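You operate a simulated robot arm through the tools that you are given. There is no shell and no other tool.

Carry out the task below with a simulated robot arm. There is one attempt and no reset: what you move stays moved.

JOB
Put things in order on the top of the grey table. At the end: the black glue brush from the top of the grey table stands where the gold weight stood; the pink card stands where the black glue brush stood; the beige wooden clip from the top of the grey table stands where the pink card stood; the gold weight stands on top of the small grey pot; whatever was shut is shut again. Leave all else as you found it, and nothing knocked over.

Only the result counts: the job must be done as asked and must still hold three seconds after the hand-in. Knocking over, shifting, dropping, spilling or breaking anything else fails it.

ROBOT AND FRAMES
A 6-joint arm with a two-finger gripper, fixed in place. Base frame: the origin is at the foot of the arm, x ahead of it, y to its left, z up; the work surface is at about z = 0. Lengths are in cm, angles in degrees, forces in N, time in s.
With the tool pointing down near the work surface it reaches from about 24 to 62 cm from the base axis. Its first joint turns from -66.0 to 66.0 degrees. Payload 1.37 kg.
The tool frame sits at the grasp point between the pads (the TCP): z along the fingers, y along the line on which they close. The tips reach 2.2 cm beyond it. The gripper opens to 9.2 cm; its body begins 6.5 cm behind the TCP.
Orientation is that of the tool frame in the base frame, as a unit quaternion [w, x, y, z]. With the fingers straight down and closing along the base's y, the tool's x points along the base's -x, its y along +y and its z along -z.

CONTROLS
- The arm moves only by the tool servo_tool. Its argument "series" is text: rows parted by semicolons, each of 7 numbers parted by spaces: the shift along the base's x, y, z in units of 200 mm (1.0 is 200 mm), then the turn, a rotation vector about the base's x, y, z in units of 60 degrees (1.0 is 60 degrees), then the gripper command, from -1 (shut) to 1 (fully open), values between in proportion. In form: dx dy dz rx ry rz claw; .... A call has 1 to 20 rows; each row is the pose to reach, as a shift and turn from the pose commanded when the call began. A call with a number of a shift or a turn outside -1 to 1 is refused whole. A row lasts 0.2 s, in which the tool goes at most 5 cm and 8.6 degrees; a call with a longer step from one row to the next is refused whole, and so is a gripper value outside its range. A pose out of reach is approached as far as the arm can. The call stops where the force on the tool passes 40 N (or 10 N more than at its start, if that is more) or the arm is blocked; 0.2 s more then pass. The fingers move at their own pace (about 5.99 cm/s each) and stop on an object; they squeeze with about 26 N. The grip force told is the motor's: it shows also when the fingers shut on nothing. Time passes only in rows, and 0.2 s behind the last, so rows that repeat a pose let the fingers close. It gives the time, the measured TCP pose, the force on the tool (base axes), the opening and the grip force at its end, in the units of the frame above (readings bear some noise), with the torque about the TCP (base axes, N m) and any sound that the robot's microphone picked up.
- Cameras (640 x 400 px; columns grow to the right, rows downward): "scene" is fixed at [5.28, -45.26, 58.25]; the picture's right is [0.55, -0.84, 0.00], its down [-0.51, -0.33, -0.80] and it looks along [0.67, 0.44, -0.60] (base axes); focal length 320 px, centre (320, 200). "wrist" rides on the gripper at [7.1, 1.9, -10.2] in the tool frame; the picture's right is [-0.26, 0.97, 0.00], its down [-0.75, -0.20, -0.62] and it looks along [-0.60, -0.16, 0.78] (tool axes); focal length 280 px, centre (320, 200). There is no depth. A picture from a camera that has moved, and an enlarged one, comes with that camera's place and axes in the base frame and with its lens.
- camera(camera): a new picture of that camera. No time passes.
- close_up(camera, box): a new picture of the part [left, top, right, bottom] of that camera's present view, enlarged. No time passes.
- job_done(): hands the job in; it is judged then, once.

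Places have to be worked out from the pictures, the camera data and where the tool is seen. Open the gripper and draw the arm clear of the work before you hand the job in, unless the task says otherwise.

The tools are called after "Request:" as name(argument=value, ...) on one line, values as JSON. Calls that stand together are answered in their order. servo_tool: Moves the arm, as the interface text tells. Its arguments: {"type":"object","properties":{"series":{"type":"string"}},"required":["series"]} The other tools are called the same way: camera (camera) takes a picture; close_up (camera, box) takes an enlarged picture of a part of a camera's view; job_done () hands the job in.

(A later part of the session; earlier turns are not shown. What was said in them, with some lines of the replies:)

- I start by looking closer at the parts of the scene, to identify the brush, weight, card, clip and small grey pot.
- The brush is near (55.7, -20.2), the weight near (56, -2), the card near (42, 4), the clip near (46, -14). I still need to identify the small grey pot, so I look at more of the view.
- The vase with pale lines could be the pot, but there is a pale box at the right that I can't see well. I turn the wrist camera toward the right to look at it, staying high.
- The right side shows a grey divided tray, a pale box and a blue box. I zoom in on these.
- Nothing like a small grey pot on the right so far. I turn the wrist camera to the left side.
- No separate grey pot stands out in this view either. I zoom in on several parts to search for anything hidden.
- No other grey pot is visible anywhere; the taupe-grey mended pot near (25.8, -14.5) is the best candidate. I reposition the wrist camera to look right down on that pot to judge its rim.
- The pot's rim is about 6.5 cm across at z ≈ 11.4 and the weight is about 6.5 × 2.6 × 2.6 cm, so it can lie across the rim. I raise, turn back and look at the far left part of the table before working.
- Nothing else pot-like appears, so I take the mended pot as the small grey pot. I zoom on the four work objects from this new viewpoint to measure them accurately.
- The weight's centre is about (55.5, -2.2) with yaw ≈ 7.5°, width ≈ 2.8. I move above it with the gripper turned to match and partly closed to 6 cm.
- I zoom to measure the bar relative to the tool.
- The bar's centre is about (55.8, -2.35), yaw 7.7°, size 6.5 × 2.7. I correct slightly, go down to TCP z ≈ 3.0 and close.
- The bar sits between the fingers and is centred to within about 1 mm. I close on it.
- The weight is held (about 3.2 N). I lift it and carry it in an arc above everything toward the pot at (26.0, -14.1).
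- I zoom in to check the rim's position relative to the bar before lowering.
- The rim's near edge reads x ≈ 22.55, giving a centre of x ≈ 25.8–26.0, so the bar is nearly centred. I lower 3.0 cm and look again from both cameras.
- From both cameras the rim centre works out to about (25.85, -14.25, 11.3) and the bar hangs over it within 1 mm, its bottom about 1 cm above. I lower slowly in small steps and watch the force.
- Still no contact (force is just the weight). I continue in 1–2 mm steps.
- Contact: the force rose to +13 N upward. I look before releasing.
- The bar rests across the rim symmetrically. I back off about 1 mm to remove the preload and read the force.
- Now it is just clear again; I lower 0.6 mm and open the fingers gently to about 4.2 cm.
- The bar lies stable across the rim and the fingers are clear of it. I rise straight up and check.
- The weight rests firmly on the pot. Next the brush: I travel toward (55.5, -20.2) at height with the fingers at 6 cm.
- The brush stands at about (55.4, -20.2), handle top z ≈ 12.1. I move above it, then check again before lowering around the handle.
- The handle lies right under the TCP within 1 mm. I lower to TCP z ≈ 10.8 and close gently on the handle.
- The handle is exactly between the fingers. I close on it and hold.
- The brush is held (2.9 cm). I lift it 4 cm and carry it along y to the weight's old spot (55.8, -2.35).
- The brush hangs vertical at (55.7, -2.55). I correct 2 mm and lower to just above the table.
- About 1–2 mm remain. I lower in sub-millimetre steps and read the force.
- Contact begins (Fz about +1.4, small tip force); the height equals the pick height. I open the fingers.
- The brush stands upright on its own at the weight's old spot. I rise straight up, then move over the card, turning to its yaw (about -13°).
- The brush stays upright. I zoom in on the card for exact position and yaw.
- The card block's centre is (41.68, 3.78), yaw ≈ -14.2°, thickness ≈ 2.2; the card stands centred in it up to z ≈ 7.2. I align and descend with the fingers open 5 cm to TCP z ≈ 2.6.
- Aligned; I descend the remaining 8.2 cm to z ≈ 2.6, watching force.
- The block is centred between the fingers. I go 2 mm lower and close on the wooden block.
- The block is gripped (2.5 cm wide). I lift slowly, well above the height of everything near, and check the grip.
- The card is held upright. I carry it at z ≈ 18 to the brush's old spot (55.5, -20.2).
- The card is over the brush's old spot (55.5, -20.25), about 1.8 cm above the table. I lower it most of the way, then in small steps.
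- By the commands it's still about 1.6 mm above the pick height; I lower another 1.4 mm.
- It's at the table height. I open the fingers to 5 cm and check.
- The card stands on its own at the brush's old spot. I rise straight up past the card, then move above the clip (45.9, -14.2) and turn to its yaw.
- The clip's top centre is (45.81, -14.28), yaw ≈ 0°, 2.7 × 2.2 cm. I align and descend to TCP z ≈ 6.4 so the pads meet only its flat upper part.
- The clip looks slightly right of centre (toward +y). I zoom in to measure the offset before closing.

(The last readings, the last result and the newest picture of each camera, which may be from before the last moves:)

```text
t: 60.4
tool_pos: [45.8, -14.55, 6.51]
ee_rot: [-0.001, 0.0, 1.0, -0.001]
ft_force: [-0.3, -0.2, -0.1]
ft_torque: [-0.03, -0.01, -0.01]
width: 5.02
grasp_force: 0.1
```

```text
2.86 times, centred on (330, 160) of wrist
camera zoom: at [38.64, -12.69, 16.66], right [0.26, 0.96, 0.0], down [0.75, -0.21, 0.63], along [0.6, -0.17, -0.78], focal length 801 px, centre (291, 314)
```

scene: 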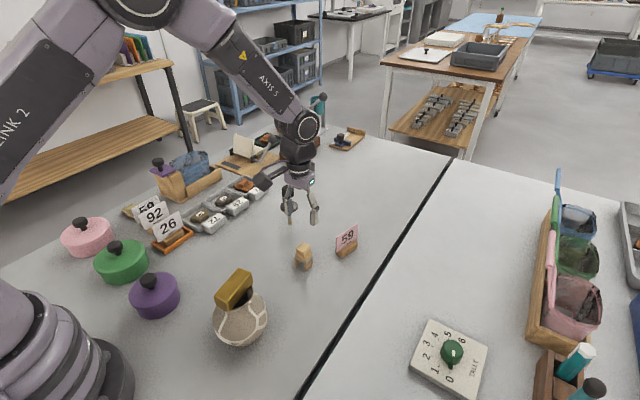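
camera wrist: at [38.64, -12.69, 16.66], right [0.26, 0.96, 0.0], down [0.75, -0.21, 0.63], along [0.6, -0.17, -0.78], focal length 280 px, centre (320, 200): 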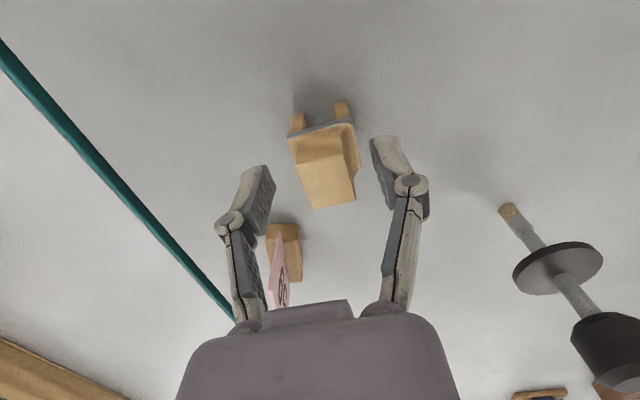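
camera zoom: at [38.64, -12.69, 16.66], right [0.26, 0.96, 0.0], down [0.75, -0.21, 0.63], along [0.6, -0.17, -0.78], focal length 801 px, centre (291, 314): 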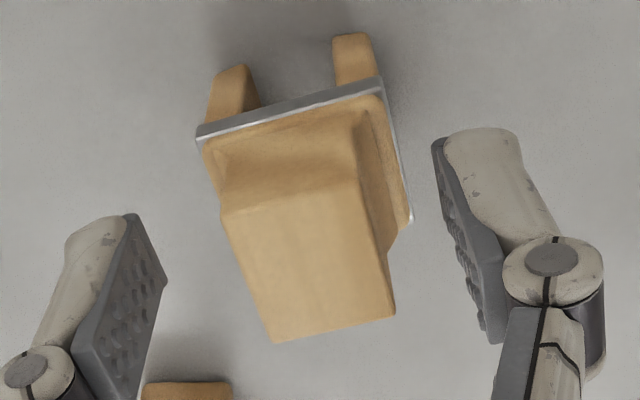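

The clip centre is (45.87, -14.28) while the TCP is near (45.77, -14.57). I shift +2.8 mm in y and check that the fingers are centred.

Request:
servo_tool(series="0.004 0.007 0 0 0 0 0.1; 0.005 0.014 0 0 0 0 0.1; 0.005 0.014 0 0 0 0 0.1")

Request:
close_up(camera="wrist", box=[250, 90, 410, 230])

```text
t: 61.2
tool_pos: [45.88, -14.05, 6.43]
ee_rot: [0.001, 0.0, 1.0, 0.0]
ft_force: [-0.1, -0.7, -0.6]
ft_torque: [-0.03, 0.0, 0.03]
width: 5.06
grasp_force: 0.2
```

```text
2.86 times, centred on (330, 160) of wrist
camera zoom: at [38.73, -12.4, 16.61], right [0.26, 0.96, 0.0], down [0.75, -0.21, 0.62], along [0.6, -0.17, -0.78], focal length 801 px, centre (291, 314)
```

zoom: 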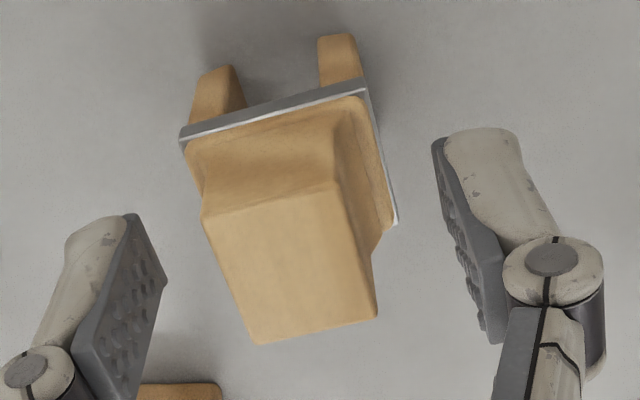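

Now the clip is centred between the fingers. I close on it.

Request:
servo_tool(series="0 0 0 0 0 0 -0.2; 0 0 0 0 0 0 -0.4; 0 0 0 0 0 0 -1; 0 0 0 0 0 0 -1; 0 0 0 0 0 0 -1")

Request:
camera(camera="wrist")

Request:
close_up(camera="scene", box=[260, 180, 360, 280])

```text
t: 62.4
tool_pos: [45.91, -14.19, 6.52]
ee_rot: [0.0, 0.0, 1.0, 0.0]
ft_force: [0.6, 0.0, 0.9]
ft_torque: [0.03, -0.01, 0.01]
width: 2.08
grasp_force: 26.1
```

```text
taken
camera wrist: at [38.73, -12.41, 16.62], right [0.26, 0.96, 0.0], down [0.75, -0.21, 0.63], along [0.6, -0.17, -0.78], focal length 280 px, centre (320, 200)
```

wrist: 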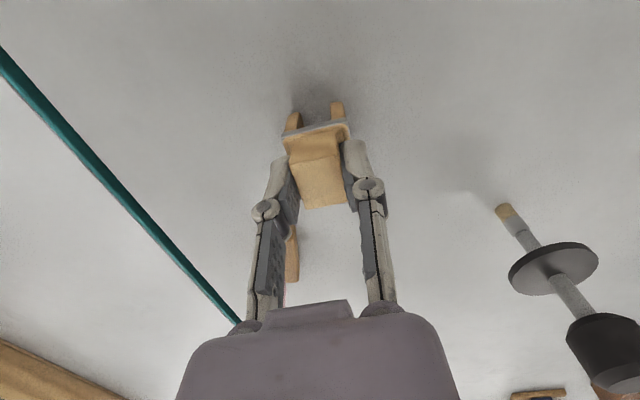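

```text
4.00 times, centred on (310, 230) of scene
camera zoom: at [5.28, -45.26, 58.25], right [0.55, -0.84, 0.0], down [-0.51, -0.33, -0.8], along [0.67, 0.44, -0.6], focal length 1278 px, centre (360, 80)
```

zoom: 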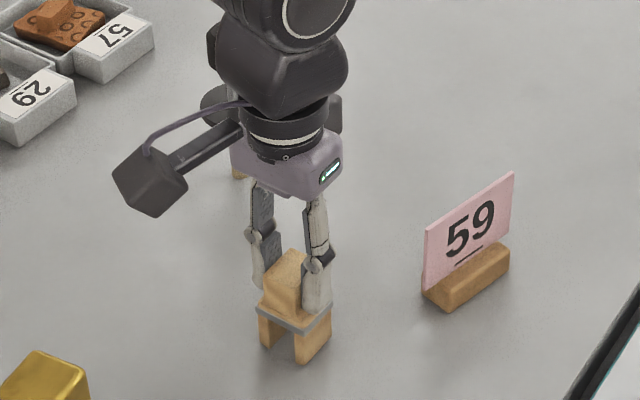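

The clip is held (2.1 cm). I lift it 7 cm and carry it to the card's old spot (41.7, 3.78).

Request:
servo_tool(series="0 0 0.03 0 0 0 -1; 0 0 0.1 0 0 0 -1; 0 0 0.22 0 0 0 -1; 0 0 0.35 0 0 0 -1; -0.03 0.1 0.35 0 0 0 -1; -0.07 0.25 0.35 0 0 0 -1; -0.11 0.42 0.35 0 0 0 -1; -0.15 0.6 0.35 0 0 0 -1; -0.18 0.76 0.35 0 0 0 -1; -0.205 0.87 0.35 0 0 0 -1; -0.209 0.9 0.35 0 0 0 -1; -0.209 0.9 0.35 0 0 0 -1")

Request:
camera(camera="wrist")

Request:
camera(camera="scene")

```text
t: 65.0
tool_pos: [41.7, 3.67, 13.48]
ee_rot: [0.0, 0.002, 1.0, 0.0]
ft_force: [-0.3, 1.1, 0.0]
ft_torque: [-0.01, 0.01, 0.0]
width: 2.08
grasp_force: 26.1
```

```text
taken
camera wrist: at [34.47, 5.5, 23.64], right [0.26, 0.96, 0.0], down [0.75, -0.21, 0.62], along [0.6, -0.17, -0.78], focal length 280 px, centre (320, 200)
```

wrist: 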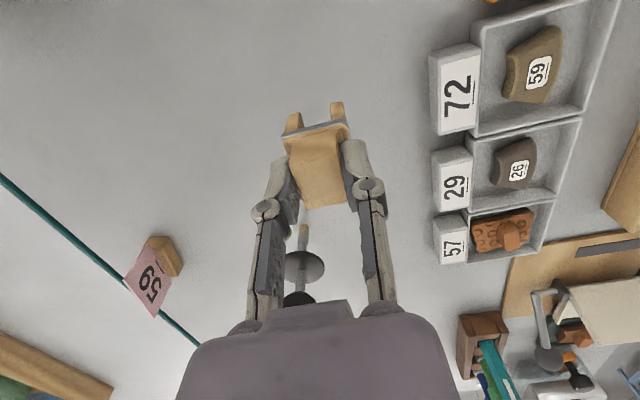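

```text
taken
```

scene: 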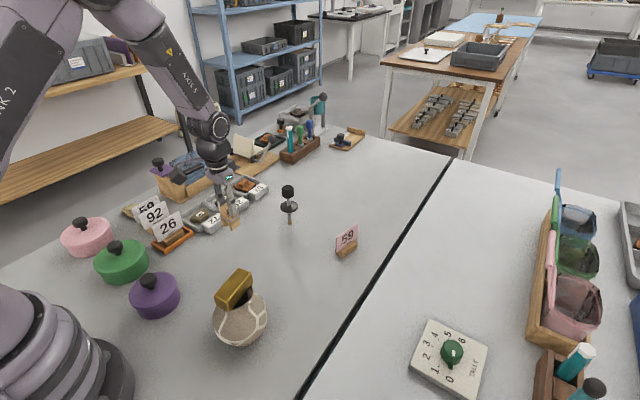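

The clip is over the card's old spot. I lower it to just above the table.

Request:
servo_tool(series="0.002 0.006 -0.1 0 0 0 -1; 0.002 0.006 -0.2 0 0 0 -1; 0.002 0.006 -0.29 0 0 0 -1; 0.002 0.006 -0.335 0 0 0 -1; 0.002 0.006 -0.342 0 0 0 -1; 0.002 0.006 -0.342 0 0 0 -1")

Request:
servo_tool(series="0 0 -0.003 0 0 0 -1; 0 0 -0.006 0 0 0 -1; 0 0 -0.006 0 0 0 -1")

Request:
close_up(camera="scene", box=[180, 160, 290, 270])

```text
t: 66.4
tool_pos: [41.83, 3.84, 6.67]
ee_rot: [0.0, 0.0, 1.0, 0.0]
ft_force: [0.4, 0.6, -0.2]
ft_torque: [0.01, -0.01, 0.01]
width: 2.11
grasp_force: 26.2
```

```text
t: 67.2
tool_pos: [41.65, 3.79, 6.51]
ee_rot: [0.0, 0.001, 1.0, 0.001]
ft_force: [0.1, 0.3, 0.1]
ft_torque: [0.0, -0.04, 0.02]
width: 2.09
grasp_force: 25.4
```

```text
3.64 times, centred on (235, 215) of scene
camera zoom: at [5.28, -45.26, 58.25], right [0.55, -0.84, 0.0], down [-0.51, -0.33, -0.8], along [0.67, 0.44, -0.6], focal length 1162 px, centre (629, 146)
```

zoom: 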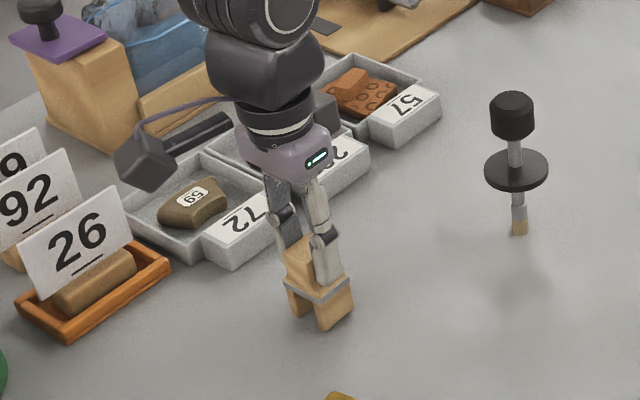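

It is within half a millimetre of the pick height. I lower that last bit and open the fingers.

Request:
servo_tool(series="0 0 -0.002 0 0 0 -1; 0 0 -0.002 0 0 0 -1; 0 0 -0.002 0 0 0 -0.45; 0 0 -0.002 0 0 0 -0.3; 0 0 -0.002 0 0 0 0.1; 0 0 -0.002 0 0 0 0.1; 0 0 -0.002 0 0 0 0.1")

Request:
camera(camera="wrist")

Request:
close_up(camera="scene", box=[180, 160, 290, 270])

```text
t: 68.8
tool_pos: [41.65, 3.78, 6.44]
ee_rot: [0.001, 0.001, 1.0, 0.0]
ft_force: [0.2, 0.0, 0.0]
ft_torque: [-0.01, -0.01, 0.02]
width: 5.07
grasp_force: 0.1
```

```text
taken
camera wrist: at [34.53, 5.66, 16.64], right [0.26, 0.96, 0.0], down [0.75, -0.21, 0.63], along [0.6, -0.17, -0.78], focal length 280 px, centre (320, 200)
```

wrist: 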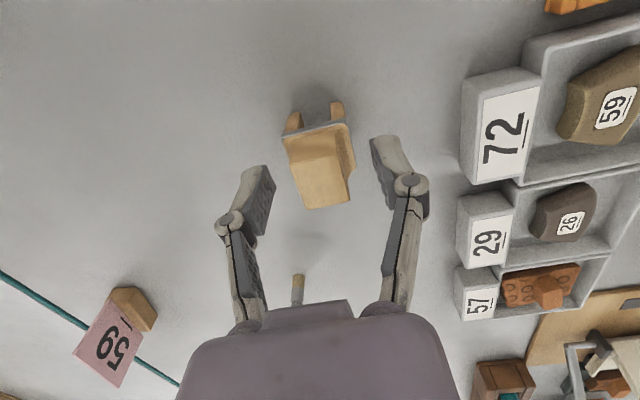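

```text
3.64 times, centred on (235, 215) of scene
camera zoom: at [5.28, -45.26, 58.25], right [0.55, -0.84, 0.0], down [-0.51, -0.33, -0.8], along [0.67, 0.44, -0.6], focal length 1162 px, centre (629, 146)
```

zoom: 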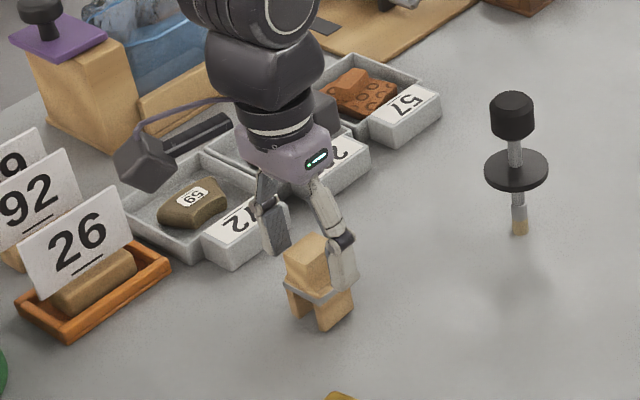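

The clip stands freely on the card's old spot. I rise straight up and draw the arm clear.

Request:
servo_tool(series="0 0 0.05 0 0 0 0.1; 0 0 0.2 0 0 0 0.1; 0 0 0.4 0 0 0 0.1; 0 0 0.6 0 0 0 0.1; 0 0 0.8 0 0 0 0.1; 0 0 1.0 0 0 0 0.5; -0.15 0 1.0 0 0 0 1; -0.3 0 1.0 0 0 0 1; -0.4 0 1.0 0 0 0 1; -0.4 0 1.0 0 0 0 1")

Request:
camera(camera="scene")

Request:
camera(camera="wrist")

Request:
close_up(camera="scene", box=[200, 170, 400, 295])

Request:
close_up(camera="scene", box=[195, 255, 285, 345])

```text
t: 71.0
tool_pos: [33.73, 3.99, 26.72]
ee_rot: [-0.001, 0.001, 1.0, 0.0]
ft_force: [0.2, 0.4, -0.1]
ft_torque: [-0.01, 0.03, -0.01]
width: 9.18
grasp_force: 0.1
```

```text
taken
```

scene: 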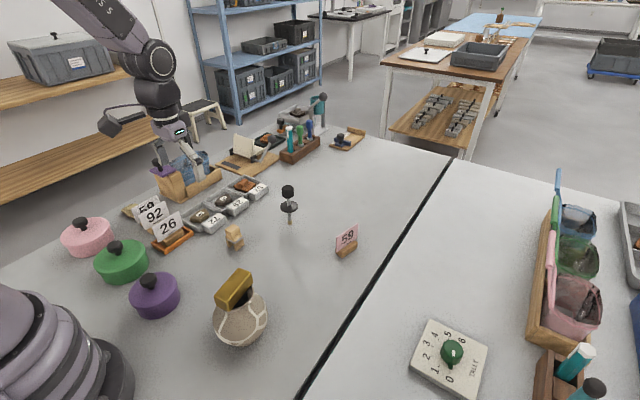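

```text
taken
camera wrist: at [26.62, 5.77, 36.86], right [0.26, 0.96, 0.0], down [0.75, -0.21, 0.62], along [0.6, -0.17, -0.78], focal length 280 px, centre (320, 200)
```

wrist: 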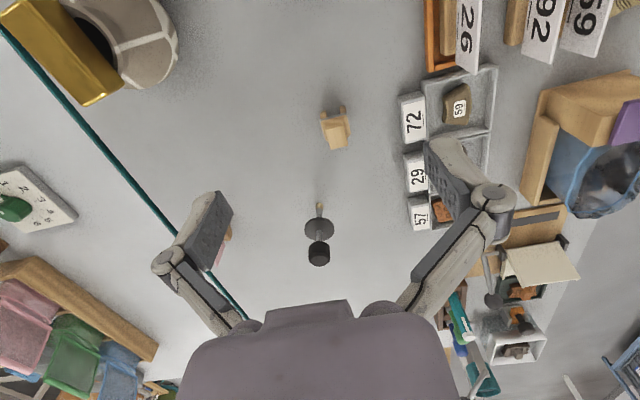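

```text
3.20 times, centred on (300, 232) of scene
camera zoom: at [5.28, -45.26, 58.25], right [0.55, -0.84, 0.0], down [-0.51, -0.33, -0.8], along [0.67, 0.44, -0.6], focal length 1022 px, centre (384, 96)
```

zoom: 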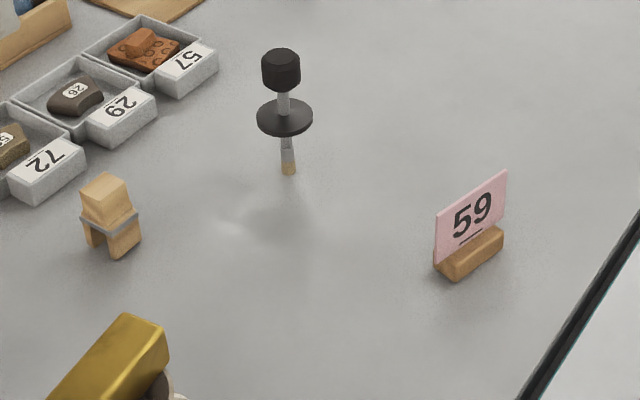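

```text
4.44 times, centred on (240, 300) of scene
camera zoom: at [5.28, -45.26, 58.25], right [0.55, -0.84, 0.0], down [-0.51, -0.33, -0.8], along [0.67, 0.44, -0.6], focal length 1420 px, centre (676, -244)
```

zoom: 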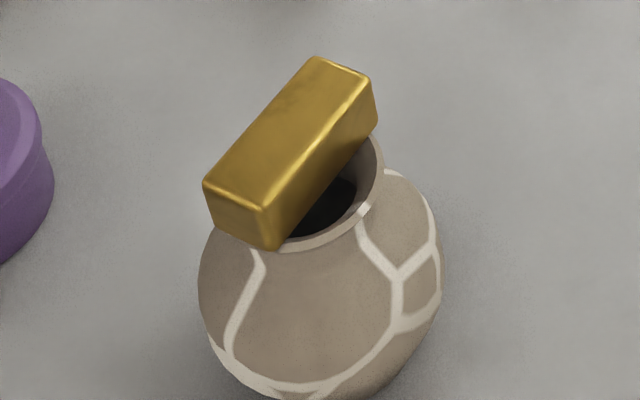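

All four objects stand where asked: brush at the weight's spot, card at the brush's spot, clip at the card's spot, weight across the pot's rim. I raise the arm a little more, wait a moment and verify that everything is still stable.

Request:
servo_tool(series="0 0 0.1 0 0 0 1; 0 0 0.2 0 0 0 1; 0 0 0.3 0 0 0 1; 0 0 0.35 0 0 0 1; 0 0 0.35 0 0 0 1; 0 0 0.35 0 0 0 1; 0 0 0.35 0 0 0 1; 0 0 0.35 0 0 0 1; 0 0 0.35 0 0 0 1; 0 0 0.35 0 0 0 1; 0 0 0.35 0 0 0 1; 0 0 0.35 0 0 0 1")

Request:
camera(camera="scene")

Request:
close_up(camera="scene", box=[200, 170, 400, 295])

Request:
close_up(camera="scene", box=[195, 255, 285, 345])

```text
t: 73.6
tool_pos: [33.87, 3.84, 33.55]
ee_rot: [0.001, 0.001, 1.0, 0.0]
ft_force: [0.3, 0.0, 0.0]
ft_torque: [0.0, 0.02, 0.02]
width: 9.21
grasp_force: 0.1
```

```text
taken
```

scene: 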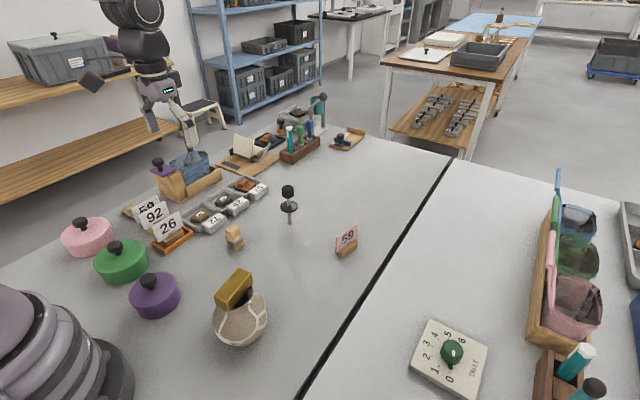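

```text
3.20 times, centred on (300, 232) of scene
camera zoom: at [5.28, -45.26, 58.25], right [0.55, -0.84, 0.0], down [-0.51, -0.33, -0.8], along [0.67, 0.44, -0.6], focal length 1022 px, centre (384, 96)
```

zoom: 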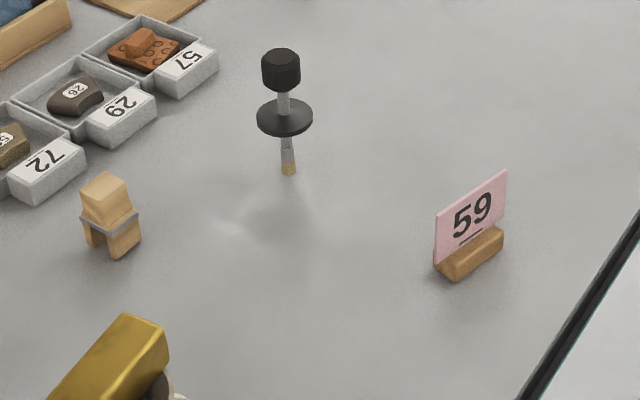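

```text
4.44 times, centred on (240, 300) of scene
camera zoom: at [5.28, -45.26, 58.25], right [0.55, -0.84, 0.0], down [-0.51, -0.33, -0.8], along [0.67, 0.44, -0.6], focal length 1420 px, centre (676, -244)
```

zoom: 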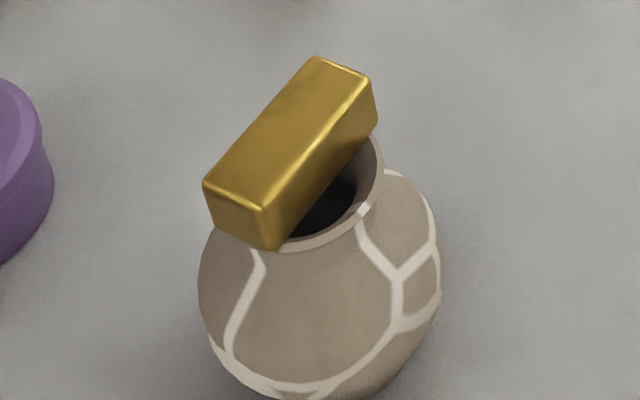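

Nothing has moved since the last pictures: all the pieces stand stable in their new places. No lid or other object was touched, and the open gripper is clear of the work, so I hand in the job.

Request:
job_done()

```text
The job is handed in.
```

The rearrangement is finished and handed in. In the last pictures, taken about 2.5 s apart, everything was standing still. The tool has not told me how it was judged.

| Object | Where it is now | Approx. position (x, y in cm) |
|---|---|---|
| Black glue brush | the gold weight's old spot | (55.7, -2.3) |
| Pink card | the black glue brush's old spot | (55.5, -20.2) |
| Beige wooden clip | the pink card's old spot | (41.7, 3.8) |
| Gold weight | lying across the rim of the small grey pot | (25.9, -14.2) |

- **Choice of pot:** I took "the small grey pot" to be the taupe-grey mended pot with the pale lines. I saw no other grey pot in any view, but I opened nothing to check inside.
- **Things that were shut:** I opened nothing, so there was nothing to shut again.
- **Everything else:** Nothing else looks moved in the final picture. The gripper is open and raised clear of the table.
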